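You operate a simulated robot arm through the tools that you are given. There is no shell and no other tool.

Carry out the task below with a simulated robot arm. There is one attempt and no reset: what you move stays moved.

JOB
Put things in order on the top of the oil bench. At the end: the silver tall block stands where the gold shim stood; the gold shim from the top of the oil bench stands where the red plug gauge stood; the red plug gauge stands where the blue felt pad stood; the blue felt pad from the top of the oil bench is on the yellow tray; whatever was shut is shut again. Leave all else as you found it, and nothing knocked over.

It is judged by the outcome, as a careful person would: the job done as asked, and still so three seconds after it is handed in. It fails if anything else is knocked over, pushed out of place, dropped, spilled or broken.

ROBOT AND FRAMES
A 6-joint arm with a two-finger gripper, fixed in place. Base frame: the origin is at the foot of the arm, x ahead of it, y to its left, z up; the work surface is at about z = 0. Lengths are in mm, angles in rad, forces in N, time in s.
With the tool pointing down near the work surface it reaches from about 180 to 480 mm from the base axis. Its first joint turns from -1.152 to 1.152 rad. Payload 1.76 kg.
The TCP is the grasp point between the finger pads, 29 mm short of the fingertips. In the tool frame z runs along the fingers and y along their closing line. Largest opening 82 mm; the body of the gripper starts 58 mm behind the TCP.
Orientation is that of the tool frame in the base frame, as a unit quaternion [x, y, z, w]. With the fingers straight down and closing along the base's y, the tool's x points along the base's -x, its y along +y and its z along -z.

CONTROLS
- The arm moves only by the tool step_arm. Its argument "increments" is a list of rows, each a list of 7 numbers: the finger opening in mm, from 0 to 82, then the shift along the base's x, y, z in mm, then the turn, a rotation vector about the base's x, y, z in rad. In form: [[fingers, x, y, z, wx, wy, wz], ...]. A call has 1 to 20 rows; each row shifts and turns the commanded pose from where the row before left it. Each row takes 0.2 s and may step no farther than 50 mm and 0.15 rad from the row before; otherwise, or with a gripper value out of range, the whole call is refused. A pose out of reach is approached as far as the arm can. The call stops where the force on the tool passes 40 N (or 10 N more than at its start, if that is more) or the arm is blocked; 0.2 s more then pass. The fingers move at their own pace and stop on an object; they squeeze with about 20 N. The grip force told is the motor's: it shows also when the fingers shut on nothing. Time passes only in rows, and 0.2 s behind the last, so rows that do not move let the fingers close. It gives the time, the measured TCP pose, the force on the tool (base axes), the opening and the grip force at its end, in the units of the frame above (readings bear some noise), with the torque about the TCP (base axes, N m) and any sound that the robot's microphone picked up, and new pictures: "show" is both (left out), scene, wrist or none.
- Cameras (640 x 400 px; columns grow to the right, rows downward): "scene" is fixed at [68.5, 360.6, 428.3]; the picture's right is [-0.54, -0.84, 0.00], its down [-0.54, 0.34, -0.77] and it looks along [0.65, -0.41, -0.64] (base axes); focal length 214 px, centre (320, 200). "wrist" rides on the gripper at [79, 4, -90] in the tool frame; the picture's right is [-0.05, 1.00, 0.00], its down [-0.71, -0.04, -0.71] and it looks along [-0.71, -0.04, 0.71] (tool axes); focal length 256 px, centre (320, 200). There is no depth. A picture from a camera that has moved, and an enlarged one, comes with that camera's place and axes in the base frame and with its lens. The place of the scene camera against the robot may be out by one fixed shift of up to 18 mm in any direction.
- zoom(camera, box): a new picture of the part [left, top, right, bottom] of that camera's present view, enlarged. It takes no simulated time.
- close_job(): hands the job in; it is judged then, once.

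Places have to be worked out from the pictures, the camera data and where the tool is seen. Open the gripper and draw the arm clear of the work before you hand the job in, unless the task says otherwise.

The tools are called after "Call:" as name(argument=value, ...) on one line, values as JSON. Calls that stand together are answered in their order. step_arm: Moves the arm, as the interface text tells. Its arguments: {"type":"object","properties":{"increments":{"type":"array","items":{"type":"array","items":{"type":"number"}}},"show":{"type":"string","enum":["both","scene","wrist","none"]}},"required":["increments"]} The other tools are called the same way: zoom (camera, box) takes an enlarged picture of a part of a camera's view; close_job () hands the job in.

At the start:

```text
time_s: 0.0
tcp_pos: [243.5, 169.7, 313.1]
tool_rot: [-0.001, 1.0, 0.0, 0.001]
wrist_force: [0.1, 0.5, 0.1]
moment: [0.0, 0.02, 0.0]
grip_width: 81.9
gripper_force: 0.0
```

scene: 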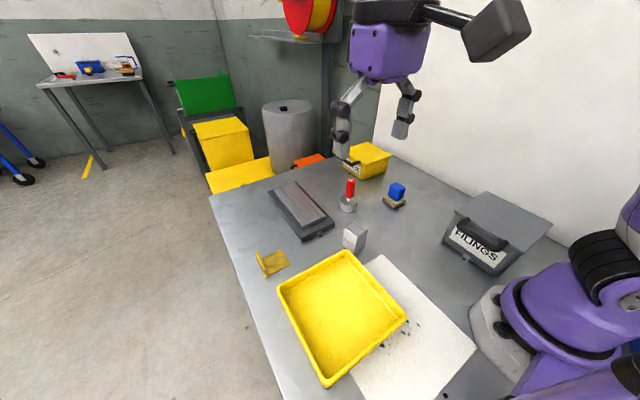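
wrist: 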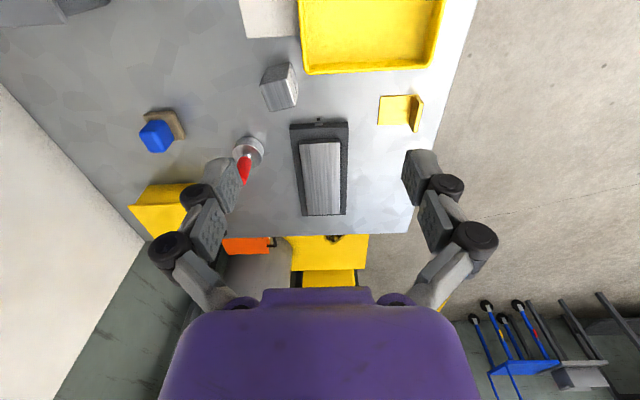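

I begin by looking closely at the scene: silver block, gold L-shaped shim, red plug gauge, blue pad on something, yellow tray and a filings box. I zoom on each to judge shapes.

Call:
zoom(camera="scene", box=[240, 140, 440, 290])

Call:
zoom(camera="wrist", box=[120, 40, 300, 200])

Call:
zoom(camera="wrist", box=[240, 0, 460, 240])

Call:
zoom(camera="scene", box=[400, 160, 600, 300])

```text
2.67 times, centred on (340, 215) of scene
camera zoom: at [68.5, 360.6, 428.3], right [-0.54, -0.84, 0.0], down [-0.54, 0.34, -0.77], along [0.65, -0.41, -0.64], focal length 572 px, centre (267, 160)
```

zoom: 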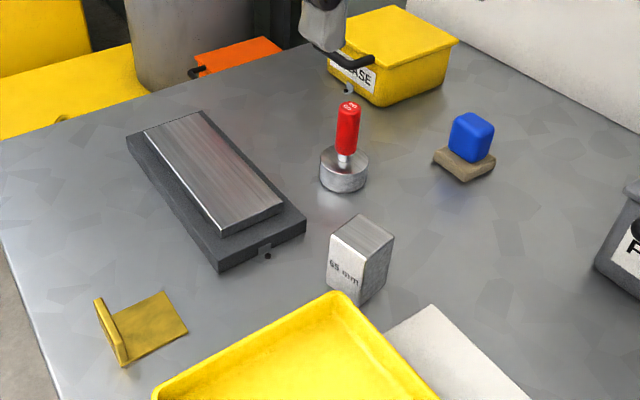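

```text
2.50 times, centred on (210, 120) of wrist
camera zoom: at [164.3, 172.4, 403.0], right [0.05, 1.0, 0.0], down [0.71, -0.04, 0.71], along [0.71, -0.04, -0.71], focal length 640 px, centre (595, 400)
```

zoom: 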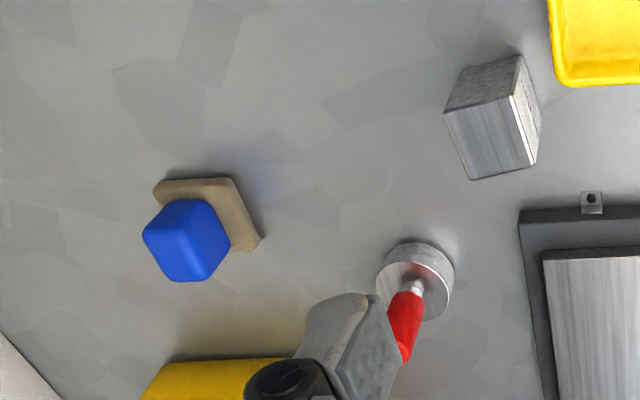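

```text
1.67 times, centred on (350, 120) of wrist
camera zoom: at [164.3, 172.4, 403.0], right [0.05, 1.0, 0.0], down [0.71, -0.04, 0.71], along [0.71, -0.04, -0.71], focal length 427 px, centre (270, 333)
```

zoom: 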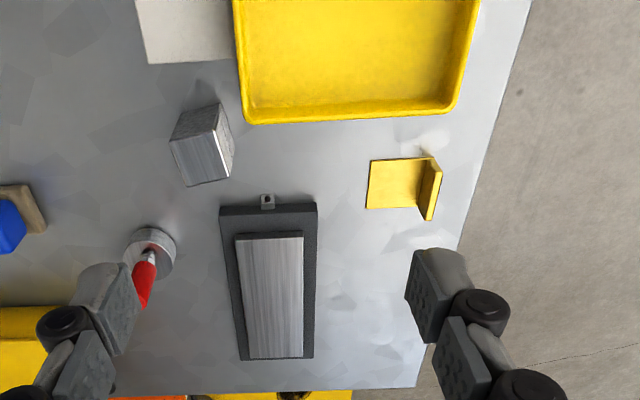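

```text
2.86 times, centred on (500, 230) of scene
camera zoom: at [68.5, 360.6, 428.3], right [-0.54, -0.84, 0.0], down [-0.54, 0.34, -0.77], along [0.65, -0.41, -0.64], focal length 613 px, centre (-194, 114)
```

zoom: 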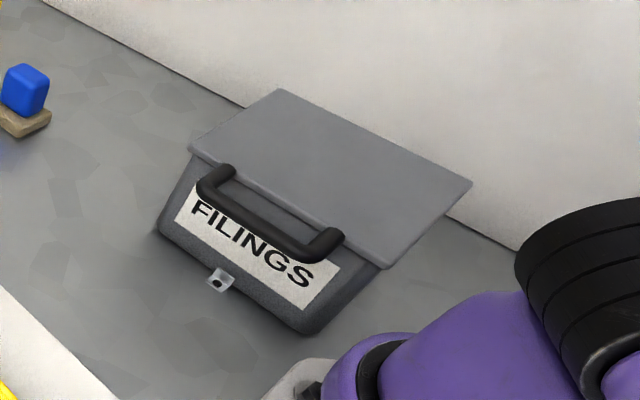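

The objects sit clear of one another: blue pad near (370,-97), red gauge near (370,15), silver block near (303,110) and gold shim further left. I move above the blue pad at a safe height to measure it.

Call:
step_arm(increments=[[82, 16.6, -38.1, -14, 0, 0, 0], [82, 16.6, -38.1, -14, 0, 0, 0], [82, 16.6, -38.1, -14, 0, 0, 0], [82, 16.6, -38.1, -14, 0, 0, 0], [82, 16.6, -38.1, -14, 0, 0, 0], [82, 16.6, -38.1, -14, 0, 0, 0], [82, 16.6, -38.1, -14, 0, 0, 0], [82, 0, 0, 0, 0, 0, 0]], show="both")

```text
time_s: 1.8
tcp_pos: [360.1, -99.2, 214.6]
tool_rot: [-0.002, 1.0, 0.0, 0.001]
wrist_force: [0.2, 0.2, 0.1]
moment: [0.01, 0.01, 0.04]
grip_width: 81.9
gripper_force: 0.0
camera wrist: at [280.7, -95.2, 304.2], right [0.05, 1.0, 0.0], down [0.71, -0.04, 0.71], along [0.71, -0.04, -0.71], focal length 256 px, centre (320, 200)
```

scene: 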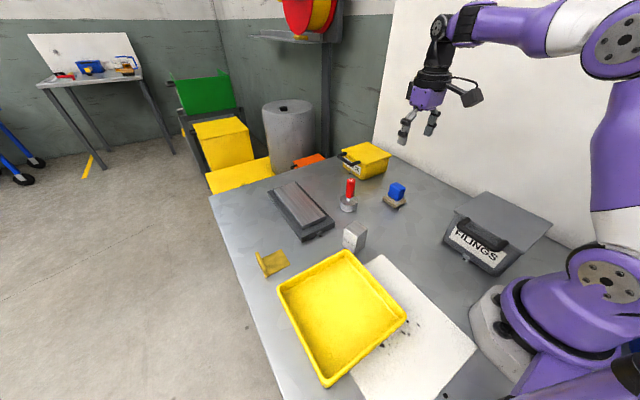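
wrist: 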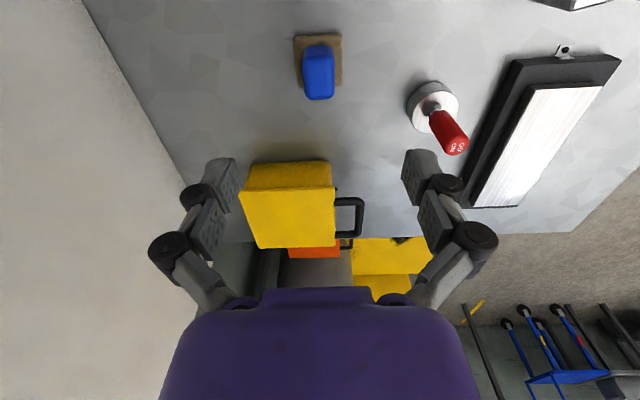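

The blue pad appears ahead of the camera at about column 318, the red gauge at (433,100). I zoom both for measuring.

Call:
zoom(camera="wrist", box=[270, 20, 370, 120])

Call:
zoom(camera="wrist", box=[390, 70, 490, 170])

Call:
zoom(camera="scene", box=[330, 165, 420, 225])

```text
4.00 times, centred on (320, 70) of wrist
camera zoom: at [280.7, -95.2, 304.2], right [0.05, 1.0, 0.0], down [0.71, -0.04, 0.71], along [0.71, -0.04, -0.71], focal length 1024 px, centre (320, 720)
```

zoom: 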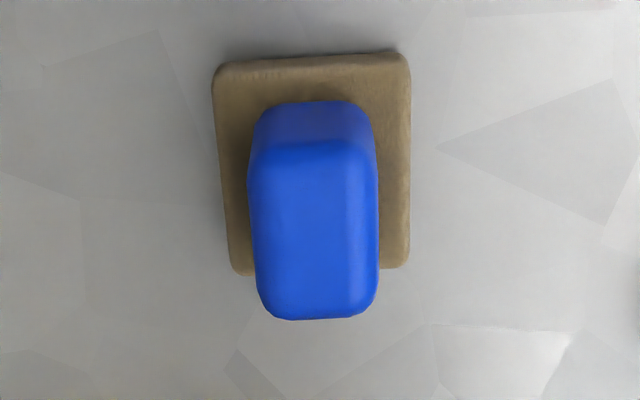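

```text
4.00 times, centred on (440, 120) of wrist
camera zoom: at [280.7, -95.2, 304.2], right [0.05, 1.0, 0.0], down [0.71, -0.04, 0.71], along [0.71, -0.04, -0.71], focal length 1024 px, centre (-160, 520)
```

zoom: 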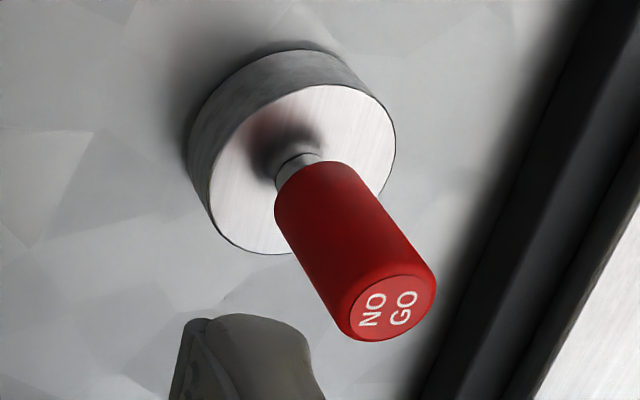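

```text
6.67 times, centred on (375, 195) of scene
camera zoom: at [68.6, 360.6, 428.3], right [-0.54, -0.84, 0.0], down [-0.54, 0.34, -0.77], along [0.65, -0.41, -0.64], focal length 1430 px, centre (-47, 233)
```

zoom: 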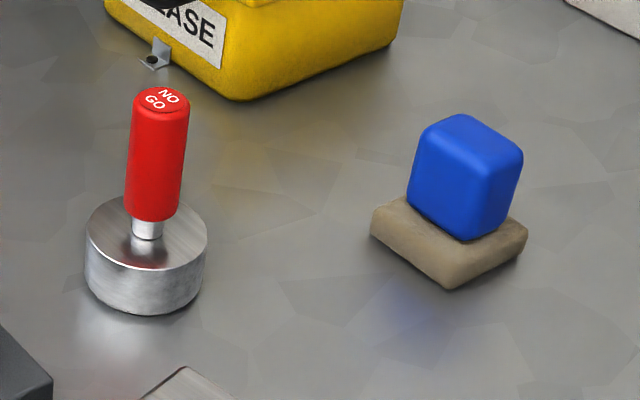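

From the wrist view the pad's felt base spans about x 345–394, y −125…−76 (centre ≈ (370,−100.5)), with a blue handle 30 mm wide in y and top at z≈48; the gauge is at about (425.5, 31.5), top z≈94. I descend to above the handle and check alignment.

Call:
step_arm(increments=[[70, 2.7, -0.4, -32, 0, 0, 0], [70, 2.7, -0.3, -32, 0, 0, 0], [70, 2.7, -0.3, -32, 0, 0, 0], [70, 2.7, -0.3, -30, 0, 0, 0], [70, 0, 0, 0, 0, 0, 0]], show="both")

```text
time_s: 3.0
tcp_pos: [370.2, -98.2, 89.6]
tool_rot: [0.0, 1.0, 0.001, 0.001]
wrist_force: [0.0, 0.6, -0.8]
moment: [0.01, 0.02, -0.02]
grip_width: 69.9
gripper_force: 0.1
camera wrist: at [290.9, -95.8, 179.0], right [0.05, 1.0, 0.0], down [0.71, -0.04, 0.71], along [0.71, -0.04, -0.71], focal length 256 px, centre (320, 200)
```

scene: 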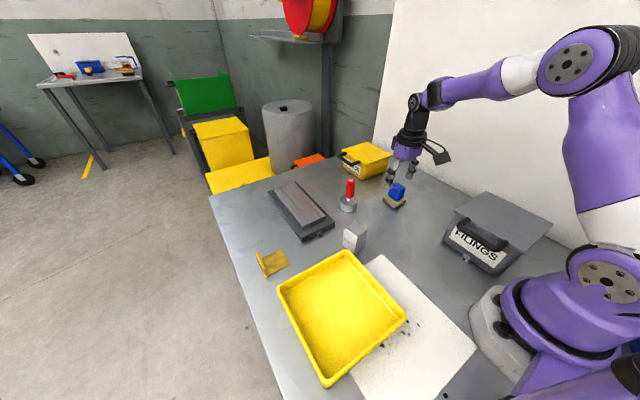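
wrist: 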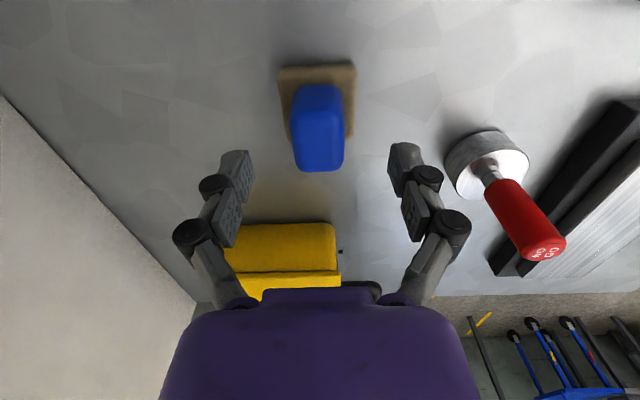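

The handle's centre reads (371,−100.7), so I shift −2.3 mm in y, descend to z≈44 (fingertips just above the felt base) and close.

Call:
step_arm(increments=[[60, 0.3, -2.3, -20, 0, 0, 0], [60, 0, 0, -15, 0, 0, 0], [60, 0, 0, -9, 0, 0, 0], [60, 0, 0, 0, 0, 0, 0], [20, 0, 0, 0, 0, 0, 0], [20, 0, 0, 0, 0, 0, 0], [20, 0, 0, 0, 0, 0, 0]], show="both")

```text
time_s: 4.6
tcp_pos: [370.2, -100.5, 45.0]
tool_rot: [0.0, 1.0, 0.001, 0.001]
wrist_force: [2.2, -0.2, 4.1]
moment: [-0.03, -0.04, -0.02]
grip_width: 29.0
gripper_force: 20.1
camera wrist: at [291.7, -97.6, 134.9], right [0.05, 1.0, 0.0], down [0.7, -0.04, 0.71], along [0.71, -0.04, -0.71], focal length 256 px, centre (320, 200)
```

scene: 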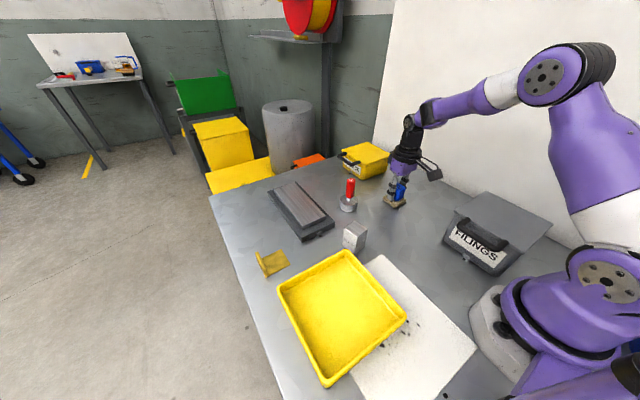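
wrist: 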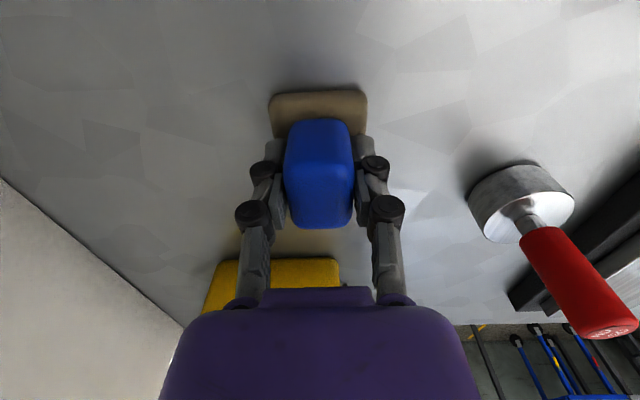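

The fingers closed on the handle at 29 mm with 20 N. I lift slowly and check the whole pad comes up.

Call:
step_arm(increments=[[20, 0, 0, 10, 0, 0, 0], [20, 0, 0, 20, 0, 0, 0], [20, 0, 0, 35, 0, 0, 0], [20, 0, 0, 45, 0, 0, 0], [20, 0, 0, 45, 0, 0, 0], [20, 0, 0, 0, 0, 0, 0]], show="both")

```text
time_s: 6.0
tcp_pos: [371.6, -99.7, 200.5]
tool_rot: [0.0, 1.0, 0.0, 0.001]
wrist_force: [0.8, -0.4, -1.1]
moment: [-0.01, 0.0, 0.01]
grip_width: 28.9
gripper_force: 19.5
camera wrist: at [291.7, -96.8, 290.8], right [0.05, 1.0, 0.0], down [0.71, -0.04, 0.71], along [0.71, -0.04, -0.71], focal length 256 px, centre (320, 200)
```

scene: 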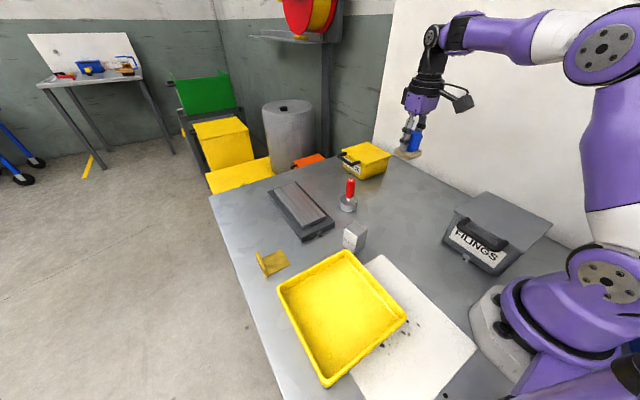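
wrist: 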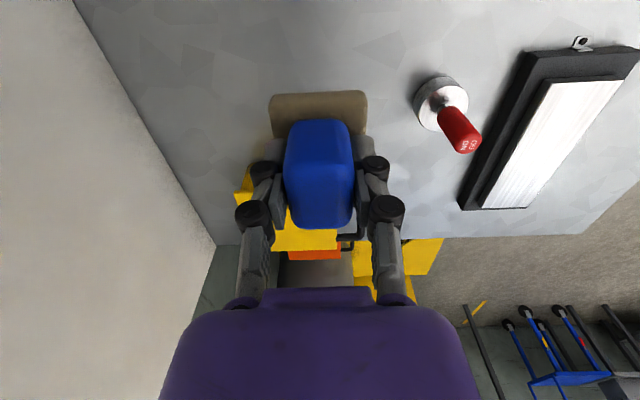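

The whole pad (felt base plus handle) lifted cleanly. The tray spans roughly x 118–293, y 142–319, so I carry the pad high over to about (210,230) and look.

Call:
step_arm(increments=[[20, -10, 20, 0, 0, 0, 0], [20, -17, 36, 0, 0, 0, 0], [20, -18, 38, 0, 0, 0, 0], [20, -18, 38, 0, 0, 0, 0], [20, -18, 38, 0, 0, 0, 0], [20, -18, 38, 0, 0, 0, 0], [20, -18, 38, 0, 0, 0, 0], [20, -18, 38, 0, 0, 0, 0], [20, -17, 30, 0, 0, 0, 0], [20, -9, 16, 0, 0, 0, 0], [20, 0, 0, 0, 0, 0, 0]], show="both")

```text
time_s: 8.4
tcp_pos: [209.2, 228.3, 200.3]
tool_rot: [0.001, 1.0, 0.0, 0.0]
wrist_force: [0.3, 0.5, -0.6]
moment: [0.02, -0.02, 0.01]
grip_width: 28.9
gripper_force: 19.6
camera wrist: at [129.8, 231.7, 290.0], right [0.05, 1.0, 0.0], down [0.71, -0.04, 0.71], along [0.71, -0.04, -0.71], focal length 256 px, centre (320, 200)
```

scene: 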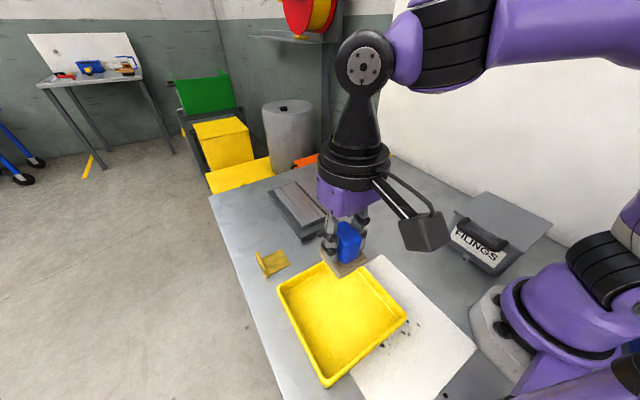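
wrist: 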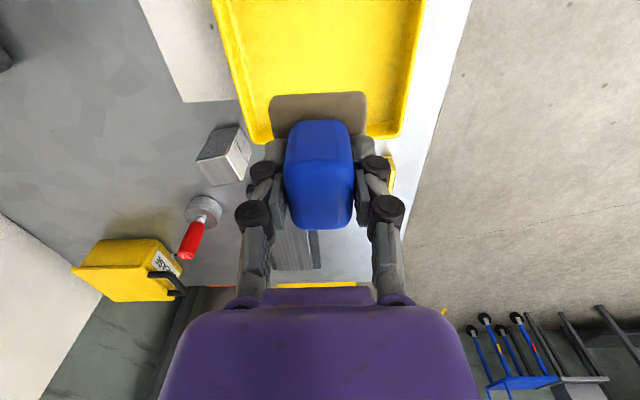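

The tray's far edge is at x≈297 and it spans y≈148–319, so (209,230) is well inside. I descend to just above the tray floor.

Call:
step_arm(increments=[[20, 0, 1, -40, 0, 0, 0], [20, 0, 0, -40, 0, 0, 0], [20, 0, 0, -35, 0, 0, 0], [20, 0, 0, -20, 0, 0, 0], [20, 0, 0, -10, 0, 0, 0], [20, 0, 0, 0, 0, 0, 0]], show="both")

Call:
zoom(camera="scene", box=[260, 190, 460, 340])

```text
time_s: 9.8
tcp_pos: [211.9, 229.7, 55.5]
tool_rot: [-0.001, 1.0, 0.001, 0.002]
wrist_force: [-3.5, -8.4, 32.6]
moment: [-0.32, 0.16, -0.03]
grip_width: 29.4
gripper_force: 19.9
camera wrist: at [131.8, 232.9, 144.9], right [0.05, 1.0, 0.0], down [0.7, -0.04, 0.71], along [0.71, -0.04, -0.71], focal length 256 px, centre (320, 200)
```

scene: 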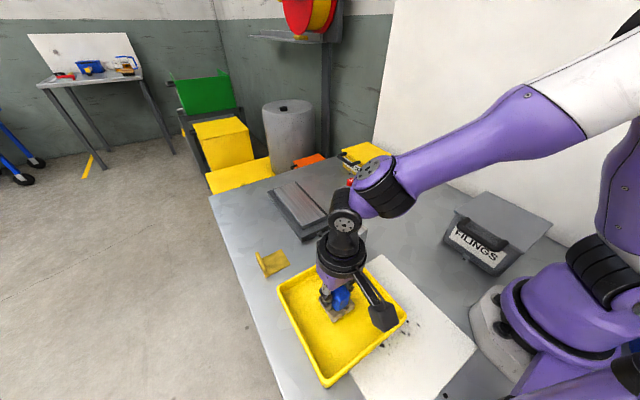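
wrist: 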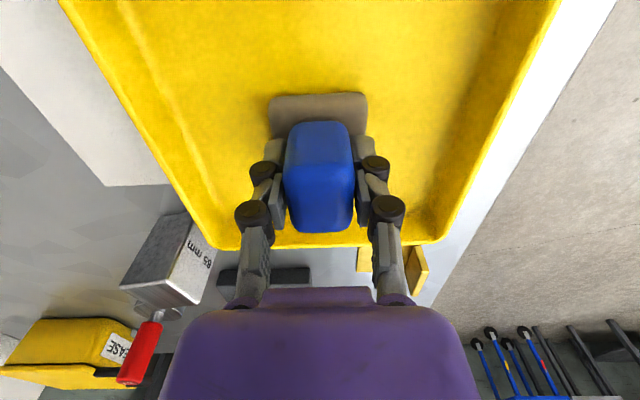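

```text
2.67 times, centred on (360, 265) of scene
camera zoom: at [68.5, 360.6, 428.4], right [-0.54, -0.84, 0.0], down [-0.54, 0.34, -0.77], along [0.65, -0.41, -0.64], focal length 572 px, centre (213, 27)
```

zoom: 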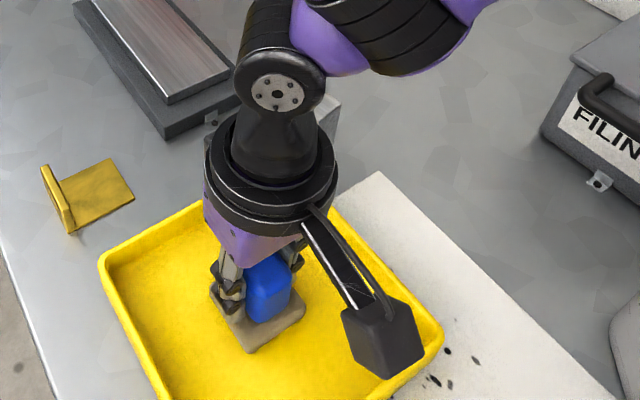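

Contact with the tray floor: 32 N at z≈55.5, so I ease up slightly to relieve the load before releasing.

Call:
step_arm(increments=[[20, 0, 0, 0.7, 0, 0, 0], [20, 0, 0, 0, 0, 0, 0]], show="none")

```text
time_s: 10.4
tcp_pos: [210.2, 228.6, 56.1]
tool_rot: [0.0, 1.0, 0.0, 0.001]
wrist_force: [5.8, -1.2, 12.5]
moment: [-0.08, -0.28, 0.01]
grip_width: 29.4
gripper_force: 20.3
```

The load fell to 12 N; one more small lift of 0.5 mm, then open partway.

Call:
step_arm(increments=[[20, 0, 0, 0.4, 0, 0, 0], [20, 0, 0, 0, 0, 0, 0], [36, 0, 0, 0, 0, 0, 0], [60, 0, 0, 0, 0, 0, 0], [60, 0, 0, 0, 0, 0, 0]], show="both")

```text
time_s: 11.6
tcp_pos: [210.1, 229.4, 57.4]
tool_rot: [0.0, 1.0, 0.0, 0.001]
wrist_force: [0.3, 0.1, -0.1]
moment: [-0.01, -0.03, 0.0]
grip_width: 59.9
gripper_force: 0.0
camera wrist: at [130.9, 232.9, 145.6], right [0.05, 1.0, 0.0], down [0.71, -0.04, 0.71], along [0.71, -0.04, -0.71], focal length 256 px, centre (320, 200)
```

scene: 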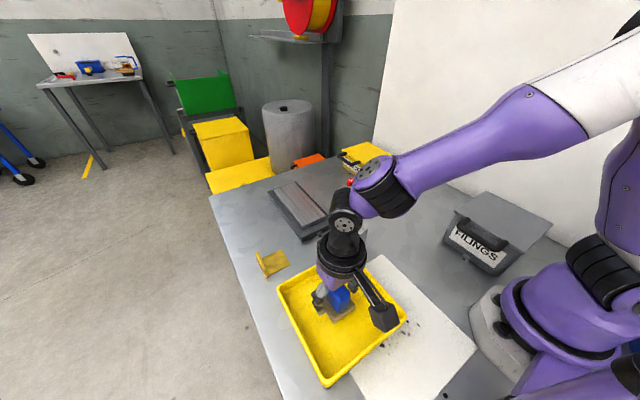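
wrist: 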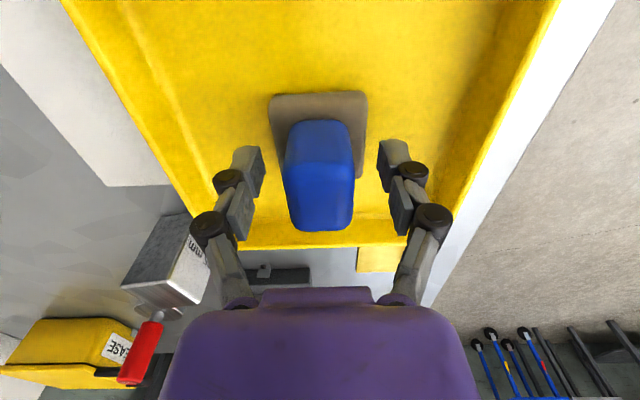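

The pad stands on the tray and the fingers are clear. I rise and go to look at the gold shim.

Call:
step_arm(increments=[[60, 0, 0, 40, 0, 0, 0], [60, 0, 0, 45, 0, 0, 0], [60, 0, 0, 40, 0, 0, 0], [60, 30, 9, 0, 0, 0, 0], [60, 40, 12, 0, 0, 0, 0], [60, 40, 12, 0, 0, 0, 0], [60, 10, 3, 0, 0, 0, 0], [60, 0, 0, 0, 0, 0, 0]], show="both")

```text
time_s: 13.4
tcp_pos: [331.4, 265.6, 180.9]
tool_rot: [-0.001, 1.0, -0.001, -0.001]
wrist_force: [0.2, 0.1, 0.2]
moment: [-0.06, -0.01, 0.0]
grip_width: 60.0
gripper_force: 0.0
camera wrist: at [251.4, 269.2, 270.6], right [0.05, 1.0, 0.0], down [0.71, -0.04, 0.71], along [0.71, -0.04, -0.71], focal length 256 px, centre (320, 200)
```

scene: 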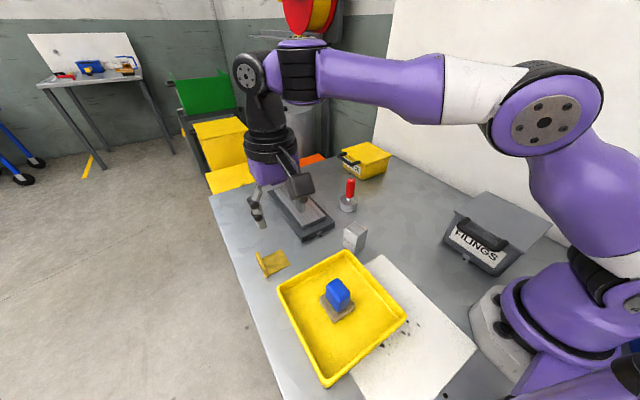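
wrist: 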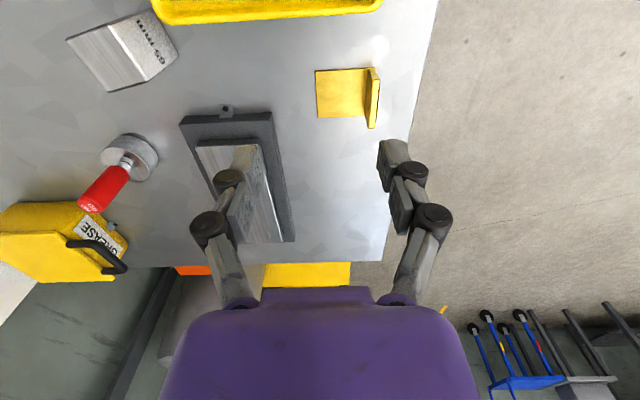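

The blue pad sits flat on the tray. I zoom on the shim, the block and the stone from this viewpoint.

Call:
zoom(camera="wrist", box=[300, 50, 400, 140])

Call:
zoom(camera="wrist", box=[60, 0, 200, 100])

Call:
zoom(camera="scene", box=[240, 230, 340, 300])

```text
4.44 times, centred on (350, 95) of wrist
camera zoom: at [251.4, 269.2, 270.6], right [0.05, 1.0, 0.0], down [0.71, -0.04, 0.71], along [0.71, -0.04, -0.71], focal length 1138 px, centre (187, 667)
```

zoom: 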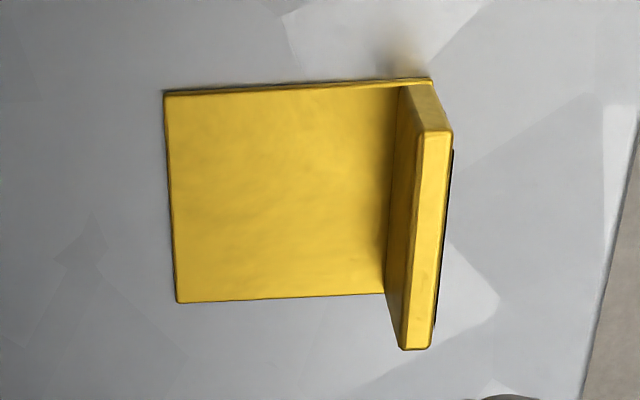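

```text
4.00 times, centred on (130, 50) of wrist
camera zoom: at [251.4, 269.2, 270.6], right [0.05, 1.0, 0.0], down [0.71, -0.04, 0.71], along [0.71, -0.04, -0.71], focal length 1024 px, centre (1080, 800)
```

zoom: 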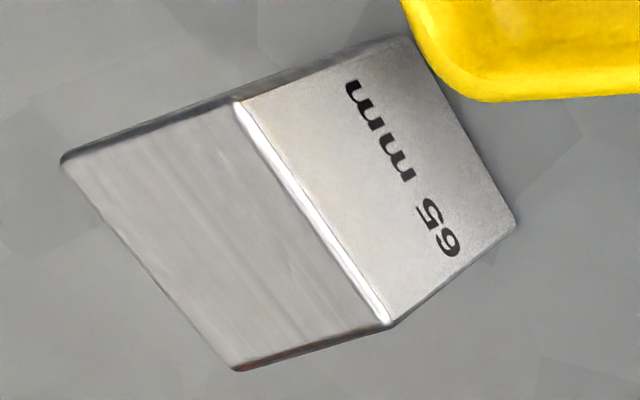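

```text
5.71 times, centred on (290, 265) of scene
camera zoom: at [68.5, 360.6, 428.3], right [-0.54, -0.84, 0.0], down [-0.54, 0.34, -0.77], along [0.65, -0.41, -0.64], focal length 1226 px, centre (491, -171)
```

zoom: 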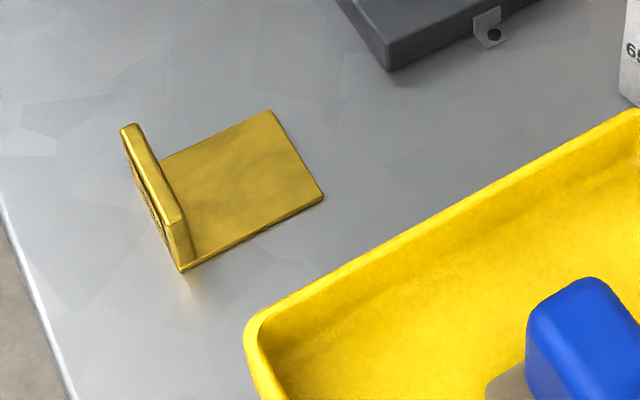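

The shim's footprint is about x 338–388, y 261–319 (centre ≈ (363,290)) with a 7 mm flange at y≈315, 35 mm tall. Next comes the gauge: I go above it to measure exactly.

Call:
step_arm(increments=[[60, 13, -39, 4, 0, 0, 0], [60, 13, -39, 4, 0, 0, 0], [60, 13, -39, 4, 0, 0, 0], [60, 13, -39, 4, 0, 0, 0], [60, 13, -39, 4, 0, 0, 0], [60, 13, -39, 4, 0, 0, 0], [60, 0, 0, 0, 0, 0, 0], [60, 0, 0, 0, 0, 0, 0]], show="both")

Call:
zoom(camera="wrist", box=[270, 40, 370, 140])

Call:
zoom(camera="wrist", box=[330, 0, 500, 110])

```text
time_s: 15.2
tcp_pos: [408.8, 32.2, 206.2]
tool_rot: [0.001, 1.0, -0.001, 0.0]
wrist_force: [0.0, -0.3, 0.0]
moment: [-0.02, 0.01, 0.01]
grip_width: 60.1
gripper_force: 0.2
camera wrist: at [328.8, 35.5, 294.9], right [0.05, 1.0, 0.0], down [0.71, -0.04, 0.71], along [0.71, -0.04, -0.71], focal length 256 px, centre (320, 200)
```

scene: 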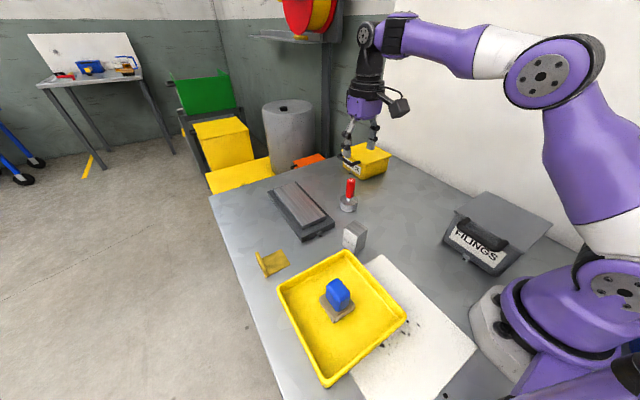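
wrist: 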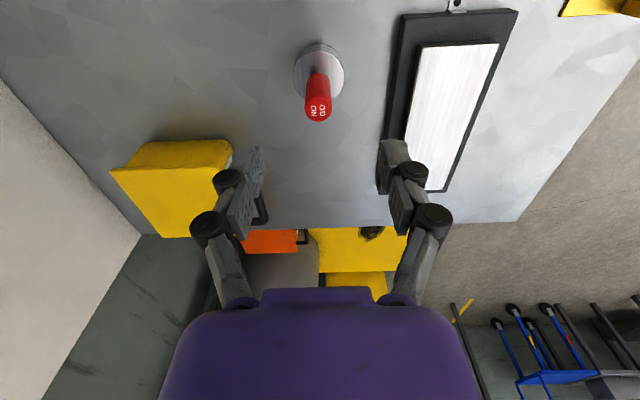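

```text
4.00 times, centred on (320, 90) of wrist
camera zoom: at [328.8, 35.5, 294.9], right [0.05, 1.0, 0.0], down [0.71, -0.04, 0.71], along [0.71, -0.04, -0.71], focal length 1024 px, centre (320, 640)
```

zoom: 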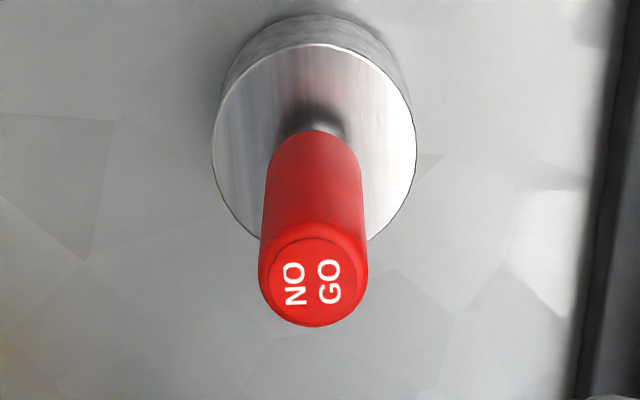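

```text
3.64 times, centred on (415, 55) of wrist
camera zoom: at [328.8, 35.5, 294.9], right [0.05, 1.0, 0.0], down [0.71, -0.04, 0.71], along [0.71, -0.04, -0.71], focal length 931 px, centre (-26, 727)
```

zoom: 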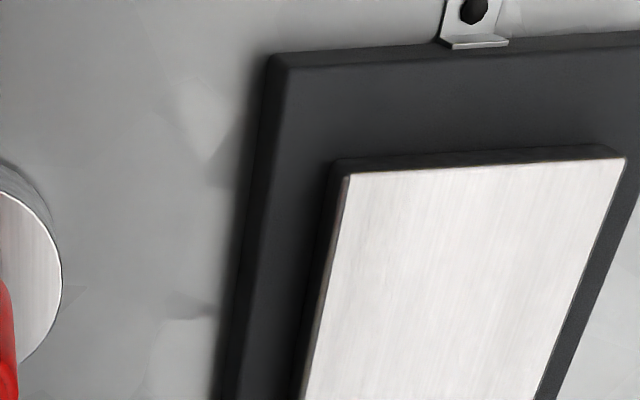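

The gauge stands at about (424, 29.8), handle ⌀22 mm, top z≈94. I align above it, descend to z≈68 and close on the red handle.

Call:
step_arm(increments=[[60, 16.2, -2.6, -10, 0, 0, 0], [60, 0, 0, -35, 0, 0, 0], [60, 0, 0, -35, 0, 0, 0], [60, 0, 0, 0, 0, 0, 0]], show="wrist")

```text
time_s: 16.2
tcp_pos: [425.1, 30.3, 124.8]
tool_rot: [0.0, 1.0, 0.001, 0.001]
wrist_force: [-1.1, -0.1, -0.4]
moment: [0.01, 0.0, -0.01]
grip_width: 60.1
gripper_force: 0.2
camera wrist: at [345.7, 32.3, 214.5], right [0.05, 1.0, 0.0], down [0.71, -0.04, 0.71], along [0.71, -0.04, -0.71], focal length 256 px, centre (320, 200)
```

wrist: 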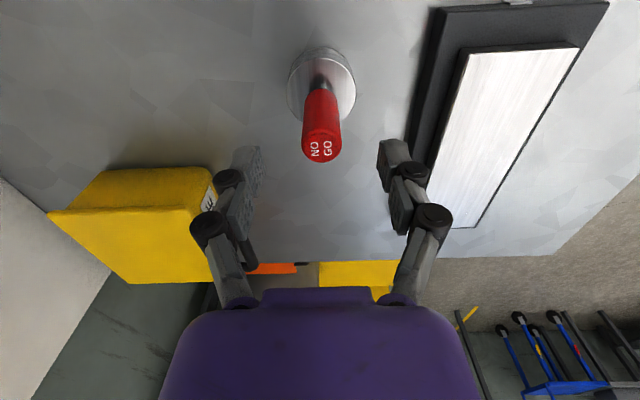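

The handle is centred between the fingers. I descend to z≈67 and grip.

Call:
step_arm(increments=[[60, 0, 0, -25, 0, 0, 0], [60, 0, 0, -20, 0, 0, 0], [60, 0, 0, -12, 0, 0, 0], [60, 0, 0, 0, 0, 0, 0], [10, 0, 0, 0, 0, 0, 0], [10, 0, 0, 0, 0, 0, 0], [10, 0, 0, 0, 0, 0, 0]], show="both")

```text
time_s: 17.8
tcp_pos: [425.2, 27.8, 67.7]
tool_rot: [-0.001, 1.0, 0.0, 0.0]
wrist_force: [1.4, 0.6, 5.5]
moment: [0.04, -0.08, 0.0]
grip_width: 22.4
gripper_force: 19.9
camera wrist: at [345.6, 32.0, 157.2], right [0.05, 1.0, 0.0], down [0.7, -0.04, 0.71], along [0.71, -0.04, -0.71], focal length 256 px, centre (320, 200)
```

scene: 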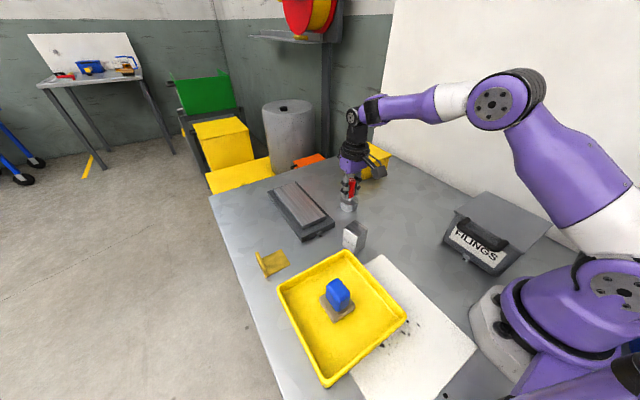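
wrist: 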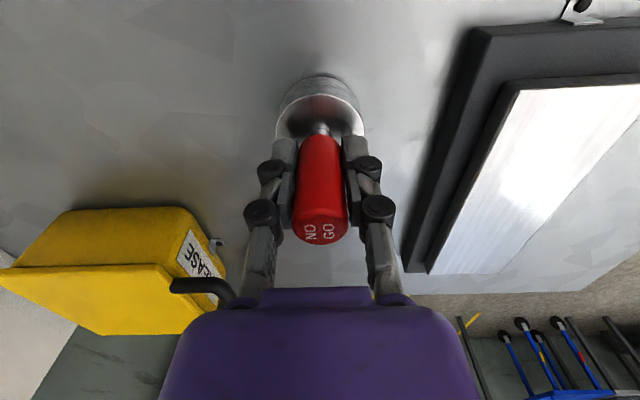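

The grip holds at 22.4 mm. I lift and check the gauge comes up whole.

Call:
step_arm(increments=[[10, 0, 0, 8, 0, 0, 0], [10, 0, 0, 20, 0, 0, 0], [10, 0, 0, 35, 0, 0, 0], [10, 0, 0, 35, 0, 0, 0], [10, 0, 0, 0, 0, 0, 0]], show="both")

```text
time_s: 19.0
tcp_pos: [423.5, 29.1, 167.3]
tool_rot: [0.0, 1.0, 0.001, 0.001]
wrist_force: [-0.1, 0.2, -2.8]
moment: [0.01, -0.03, 0.05]
grip_width: 22.7
gripper_force: 20.7
camera wrist: at [345.2, 33.2, 255.6], right [0.05, 1.0, 0.0], down [0.71, -0.04, 0.71], along [0.71, -0.04, -0.71], focal length 256 px, centre (320, 200)
```

scene: 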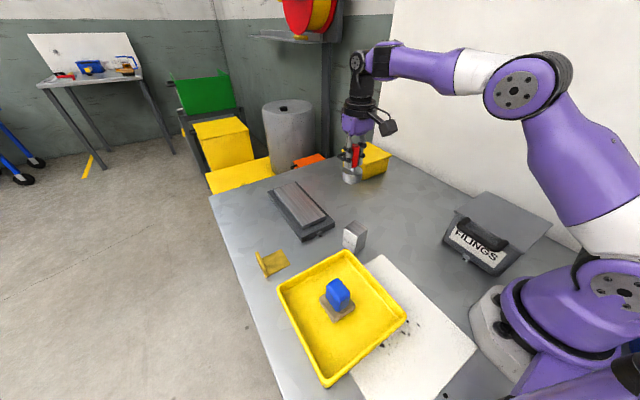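
wrist: 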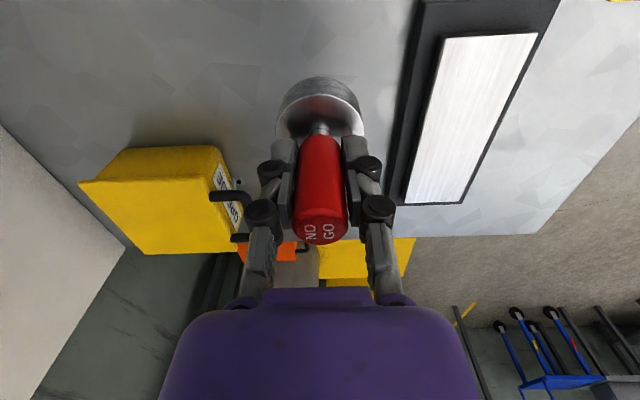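

The gauge is up and hanging straight. I carry it to the blue pad's old place (370,−100.5) and descend to just above the table.

Call:
step_arm(increments=[[10, -6, -15, 0, 0, 0, 0], [10, -12, -29, 0, 0, 0, 0], [10, -13, -31, 0, 0, 0, 0], [10, -13, -31, 0, 0, 0, 0], [10, -8, -19.3, 0, 0, 0, 0], [10, -2, -5, 0, 0, 0, 0], [10, 0, 0, 0, 0, 0, 0], [10, 0, 0, -35, 0, 0, 0], [10, 0, 0, -35, 0, 0, 0], [10, 0, 0, -18, 0, 0, 0], [10, 0, 0, -6, 0, 0, 0], [10, 0, 0, 0, 0, 0, 0]], show="both")

Call:
zoom(camera="scene", box=[330, 140, 450, 230])

```text
time_s: 21.6
tcp_pos: [369.4, -100.8, 73.3]
tool_rot: [0.0, 1.0, 0.0, 0.002]
wrist_force: [0.3, -0.2, -2.5]
moment: [0.02, 0.0, 0.01]
grip_width: 22.3
gripper_force: 19.8
camera wrist: at [290.6, -98.3, 162.0], right [0.05, 1.0, 0.0], down [0.71, -0.04, 0.71], along [0.71, -0.04, -0.71], focal length 256 px, centre (320, 200)
```

scene: 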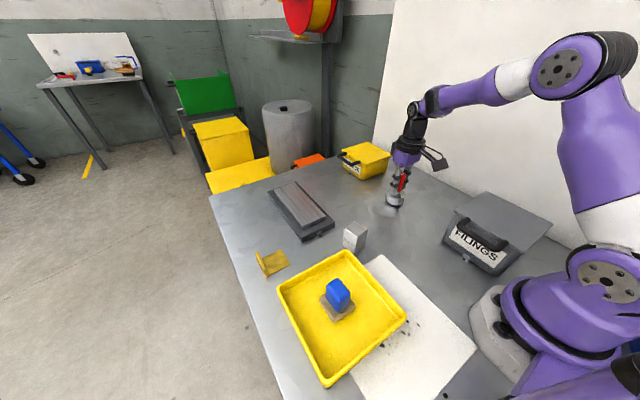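
wrist: 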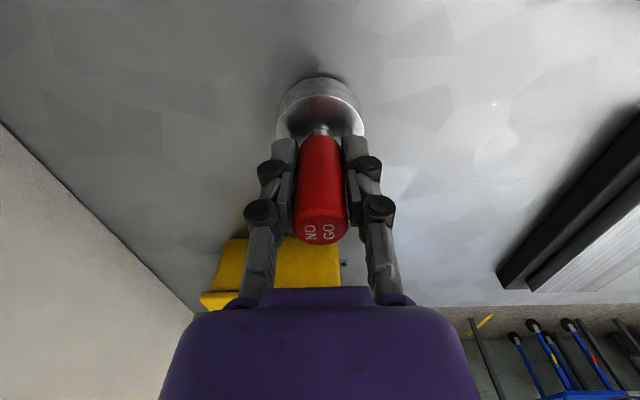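

```text
4.44 times, centred on (390, 185) of scene
camera zoom: at [68.5, 360.6, 428.3], right [-0.54, -0.84, 0.0], down [-0.54, 0.34, -0.77], along [0.65, -0.41, -0.64], focal length 953 px, centre (9, 267)
```

zoom: 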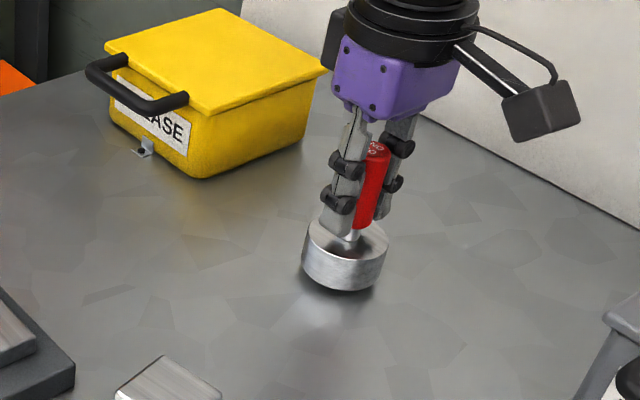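

The gauge hovers a few mm above the pad's old place. I lower in 1 mm steps until contact.

Call:
step_arm(increments=[[10, 0, 0, -1.5, 0, 0, 0], [10, 0, 0, -1, 0, 0, 0], [10, 0, 0, -0.7, 0, 0, 0], [10, 0, 0, 0, 0, 0, 0]], show="none")

```text
time_s: 22.6
tcp_pos: [371.0, -101.6, 69.2]
tool_rot: [0.0, 1.0, 0.0, 0.001]
wrist_force: [-0.4, 0.2, -2.4]
moment: [0.01, -0.03, 0.01]
grip_width: 22.6
gripper_force: 20.5
```

Still no contact (hanging weight −2.4 N). I lower a little further.

Call:
step_arm(increments=[[10, 0, 0, -0.6, 0, 0, 0], [10, 0, 0, -0.5, 0, 0, 0], [10, 0, 0, 0, 0, 0, 0]], show="none")

```text
time_s: 23.4
tcp_pos: [370.2, -100.4, 69.2]
tool_rot: [-0.001, 1.0, 0.0, 0.001]
wrist_force: [-0.8, -0.2, -3.2]
moment: [0.02, 0.01, 0.01]
grip_width: 22.6
gripper_force: 19.9
```

Still hanging freely; continuing down in half-millimetre steps.

Call:
step_arm(increments=[[10, 0, 0, -0.5, 0, 0, 0], [10, 0, 0, -0.5, 0, 0, 0], [10, 0, 0, 0, 0, 0, 0]], show="none")

```text
time_s: 24.2
tcp_pos: [370.7, -99.7, 68.8]
tool_rot: [0.0, 1.0, 0.001, 0.001]
wrist_force: [-4.2, 0.6, 7.9]
moment: [0.01, 0.12, 0.05]
grip_width: 22.3
gripper_force: 19.9
```

Contact now: force flipped to +7.9 N. I open the fingers gently and view.

Call:
step_arm(increments=[[10, 0, 0, 0.2, 0, 0, 0], [26, 0, 0, 0, 0, 0, 0], [36, 0, 0, 0, 0, 0, 0], [50, 0, 0, 0, 0, 0, 0], [50, 0, 0, 0, 0, 0, 0]], show="both")

```text
time_s: 25.4
tcp_pos: [369.5, -101.8, 66.7]
tool_rot: [0.001, 1.0, 0.0, 0.002]
wrist_force: [0.3, 0.5, 0.3]
moment: [0.01, 0.02, 0.02]
grip_width: 49.9
gripper_force: 0.0
camera wrist: at [290.8, -97.7, 157.2], right [0.05, 1.0, 0.0], down [0.71, -0.04, 0.71], along [0.71, -0.04, -0.71], focal length 256 px, centre (320, 200)
```

scene: 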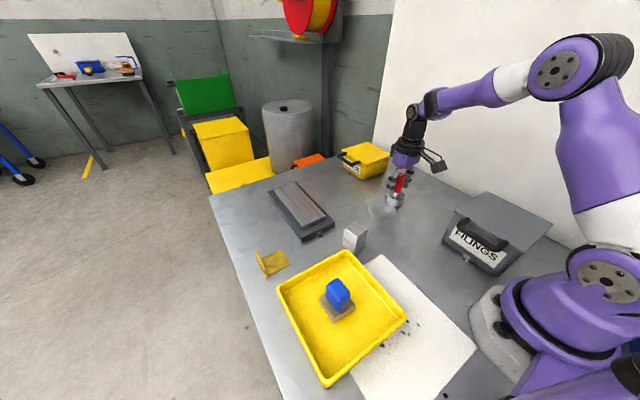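
wrist: 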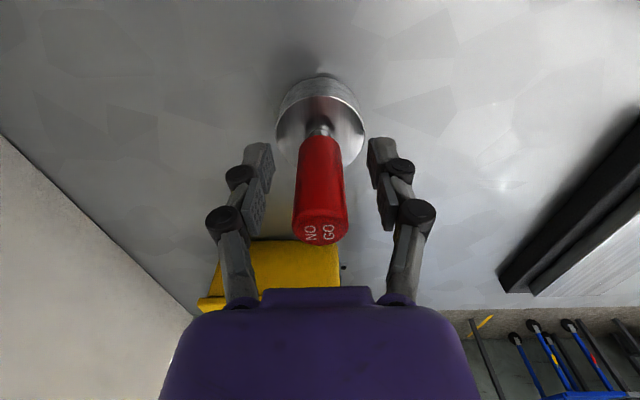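

The gauge stands free. I rise straight up and verify its place.

Call:
step_arm(increments=[[50, 0, 0, 20, 0, 0, 0], [50, 0, 0, 40, 0, 0, 0], [50, 0, 0, 40, 0, 0, 0], [50, 0, 0, 30, 0, 0, 0], [50, 0, 0, 0, 0, 0, 0]], show="both")

```text
time_s: 26.6
tcp_pos: [370.6, -100.2, 198.3]
tool_rot: [0.0, 1.0, 0.001, 0.0]
wrist_force: [-0.1, -0.5, 0.6]
moment: [0.01, -0.02, 0.01]
grip_width: 50.1
gripper_force: 0.1
camera wrist: at [291.0, -97.4, 286.4], right [0.05, 1.0, 0.0], down [0.71, -0.04, 0.71], along [0.71, -0.04, -0.71], focal length 256 px, centre (320, 200)
```

scene: 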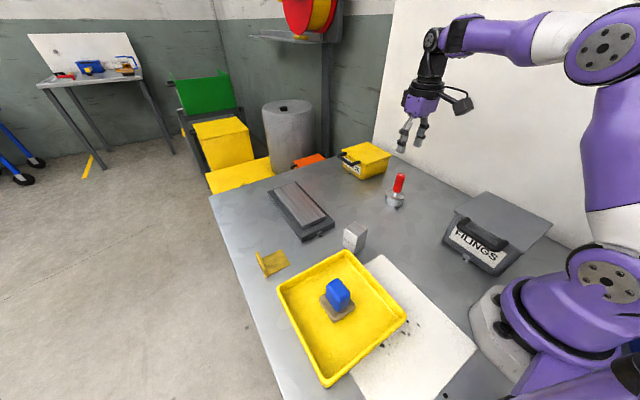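
wrist: 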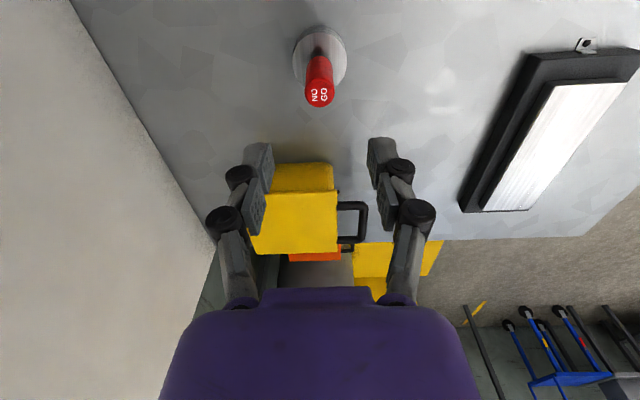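

The gauge stands upright on the pad's old spot. Now I travel over to the shim at safe height and re-measure its flange from closer.

Call:
step_arm(increments=[[50, -1, 20, 0, 0, 0, 0], [50, -2, 36, 0, 0, 0, 0], [50, -2, 38, 0, 0, 0, 0], [50, -2, 38, 0, 0, 0, 0], [50, -2, 38, 0, 0, 0, 0], [50, -2, 38, 0, 0, 0, 0], [50, -2, 38, 0, 0, 0, 0], [50, -2, 38, 0, 0, 0, 0], [50, -2, 38, 0, 0, 0, 0], [50, -2, 38, 0, 0, 0, 0], [50, -1, 30, -10, 0, 0, 0], [50, 0, 15.5, -20, 0, 0, 0], [50, 0, 0, -20, 0, 0, 0], [50, 0, 0, 0, 0, 0, 0]], show="both")

Call:
zoom(camera="wrist", box=[250, 50, 390, 150])

```text
time_s: 29.6
tcp_pos: [347.0, 302.3, 144.8]
tool_rot: [0.0, 1.0, 0.0, 0.001]
wrist_force: [-0.1, 0.1, -0.2]
moment: [0.0, 0.01, 0.0]
grip_width: 49.9
gripper_force: 0.1
out of reach, approached as far as the arm can: row 11
camera wrist: at [267.8, 305.2, 234.3], right [0.05, 1.0, 0.0], down [0.71, -0.04, 0.71], along [0.71, -0.04, -0.71], focal length 256 px, centre (320, 200)
```

scene: 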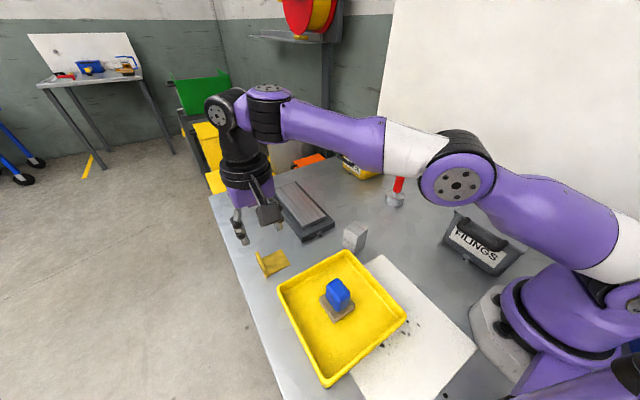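
wrist: 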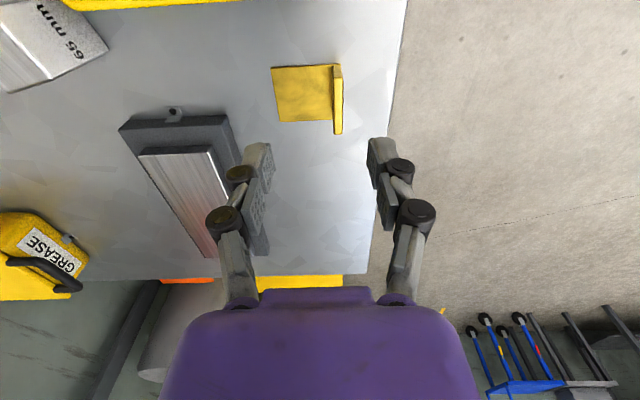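

```text
4.00 times, centred on (320, 100) of wrist
camera zoom: at [267.8, 305.2, 234.3], right [0.05, 1.0, 0.0], down [0.71, -0.04, 0.71], along [0.71, -0.04, -0.71], focal length 1024 px, centre (320, 600)
```

zoom: 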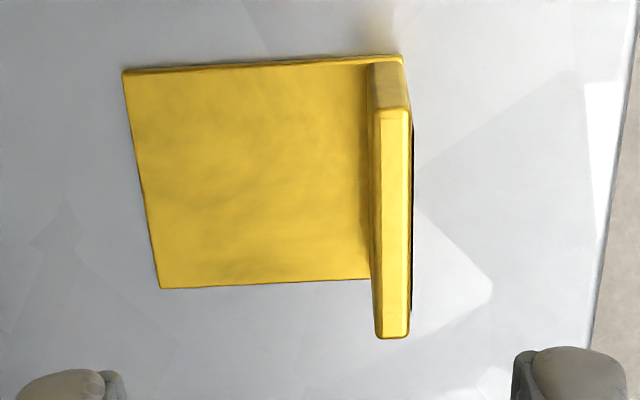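

The flange top is centred at y≈315.3 (x 339–388), plate y 260–319. The last height was at the reach limit, so I descend first to z≈72 (tips above the flange) and read the pose.

Call:
step_arm(increments=[[50, 0, 0, -25, 0, 0, 0], [50, 0, 0, -25, 0, 0, 0], [50, 0, 0, -25, 0, 0, 0], [50, 0, 0, 0, 0, 0, 0]], show="both")

```text
time_s: 30.6
tcp_pos: [346.9, 303.1, 70.5]
tool_rot: [0.0, 1.0, 0.0, 0.001]
wrist_force: [0.0, -0.5, 1.0]
moment: [0.0, 0.01, -0.05]
grip_width: 49.8
gripper_force: 0.0
camera wrist: at [267.4, 305.7, 159.8], right [0.05, 1.0, 0.0], down [0.71, -0.04, 0.71], along [0.71, -0.04, -0.71], focal length 256 px, centre (320, 200)
```

scene: 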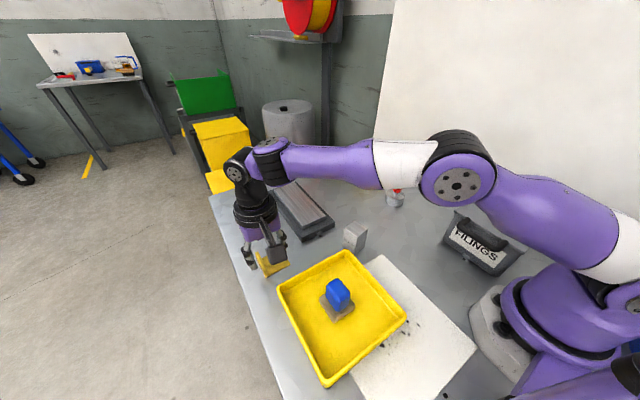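
wrist: 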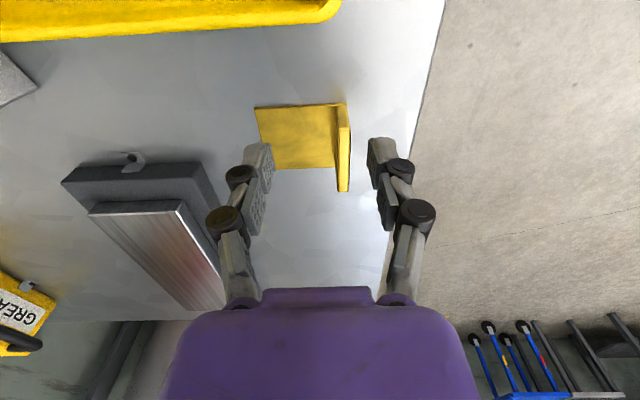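

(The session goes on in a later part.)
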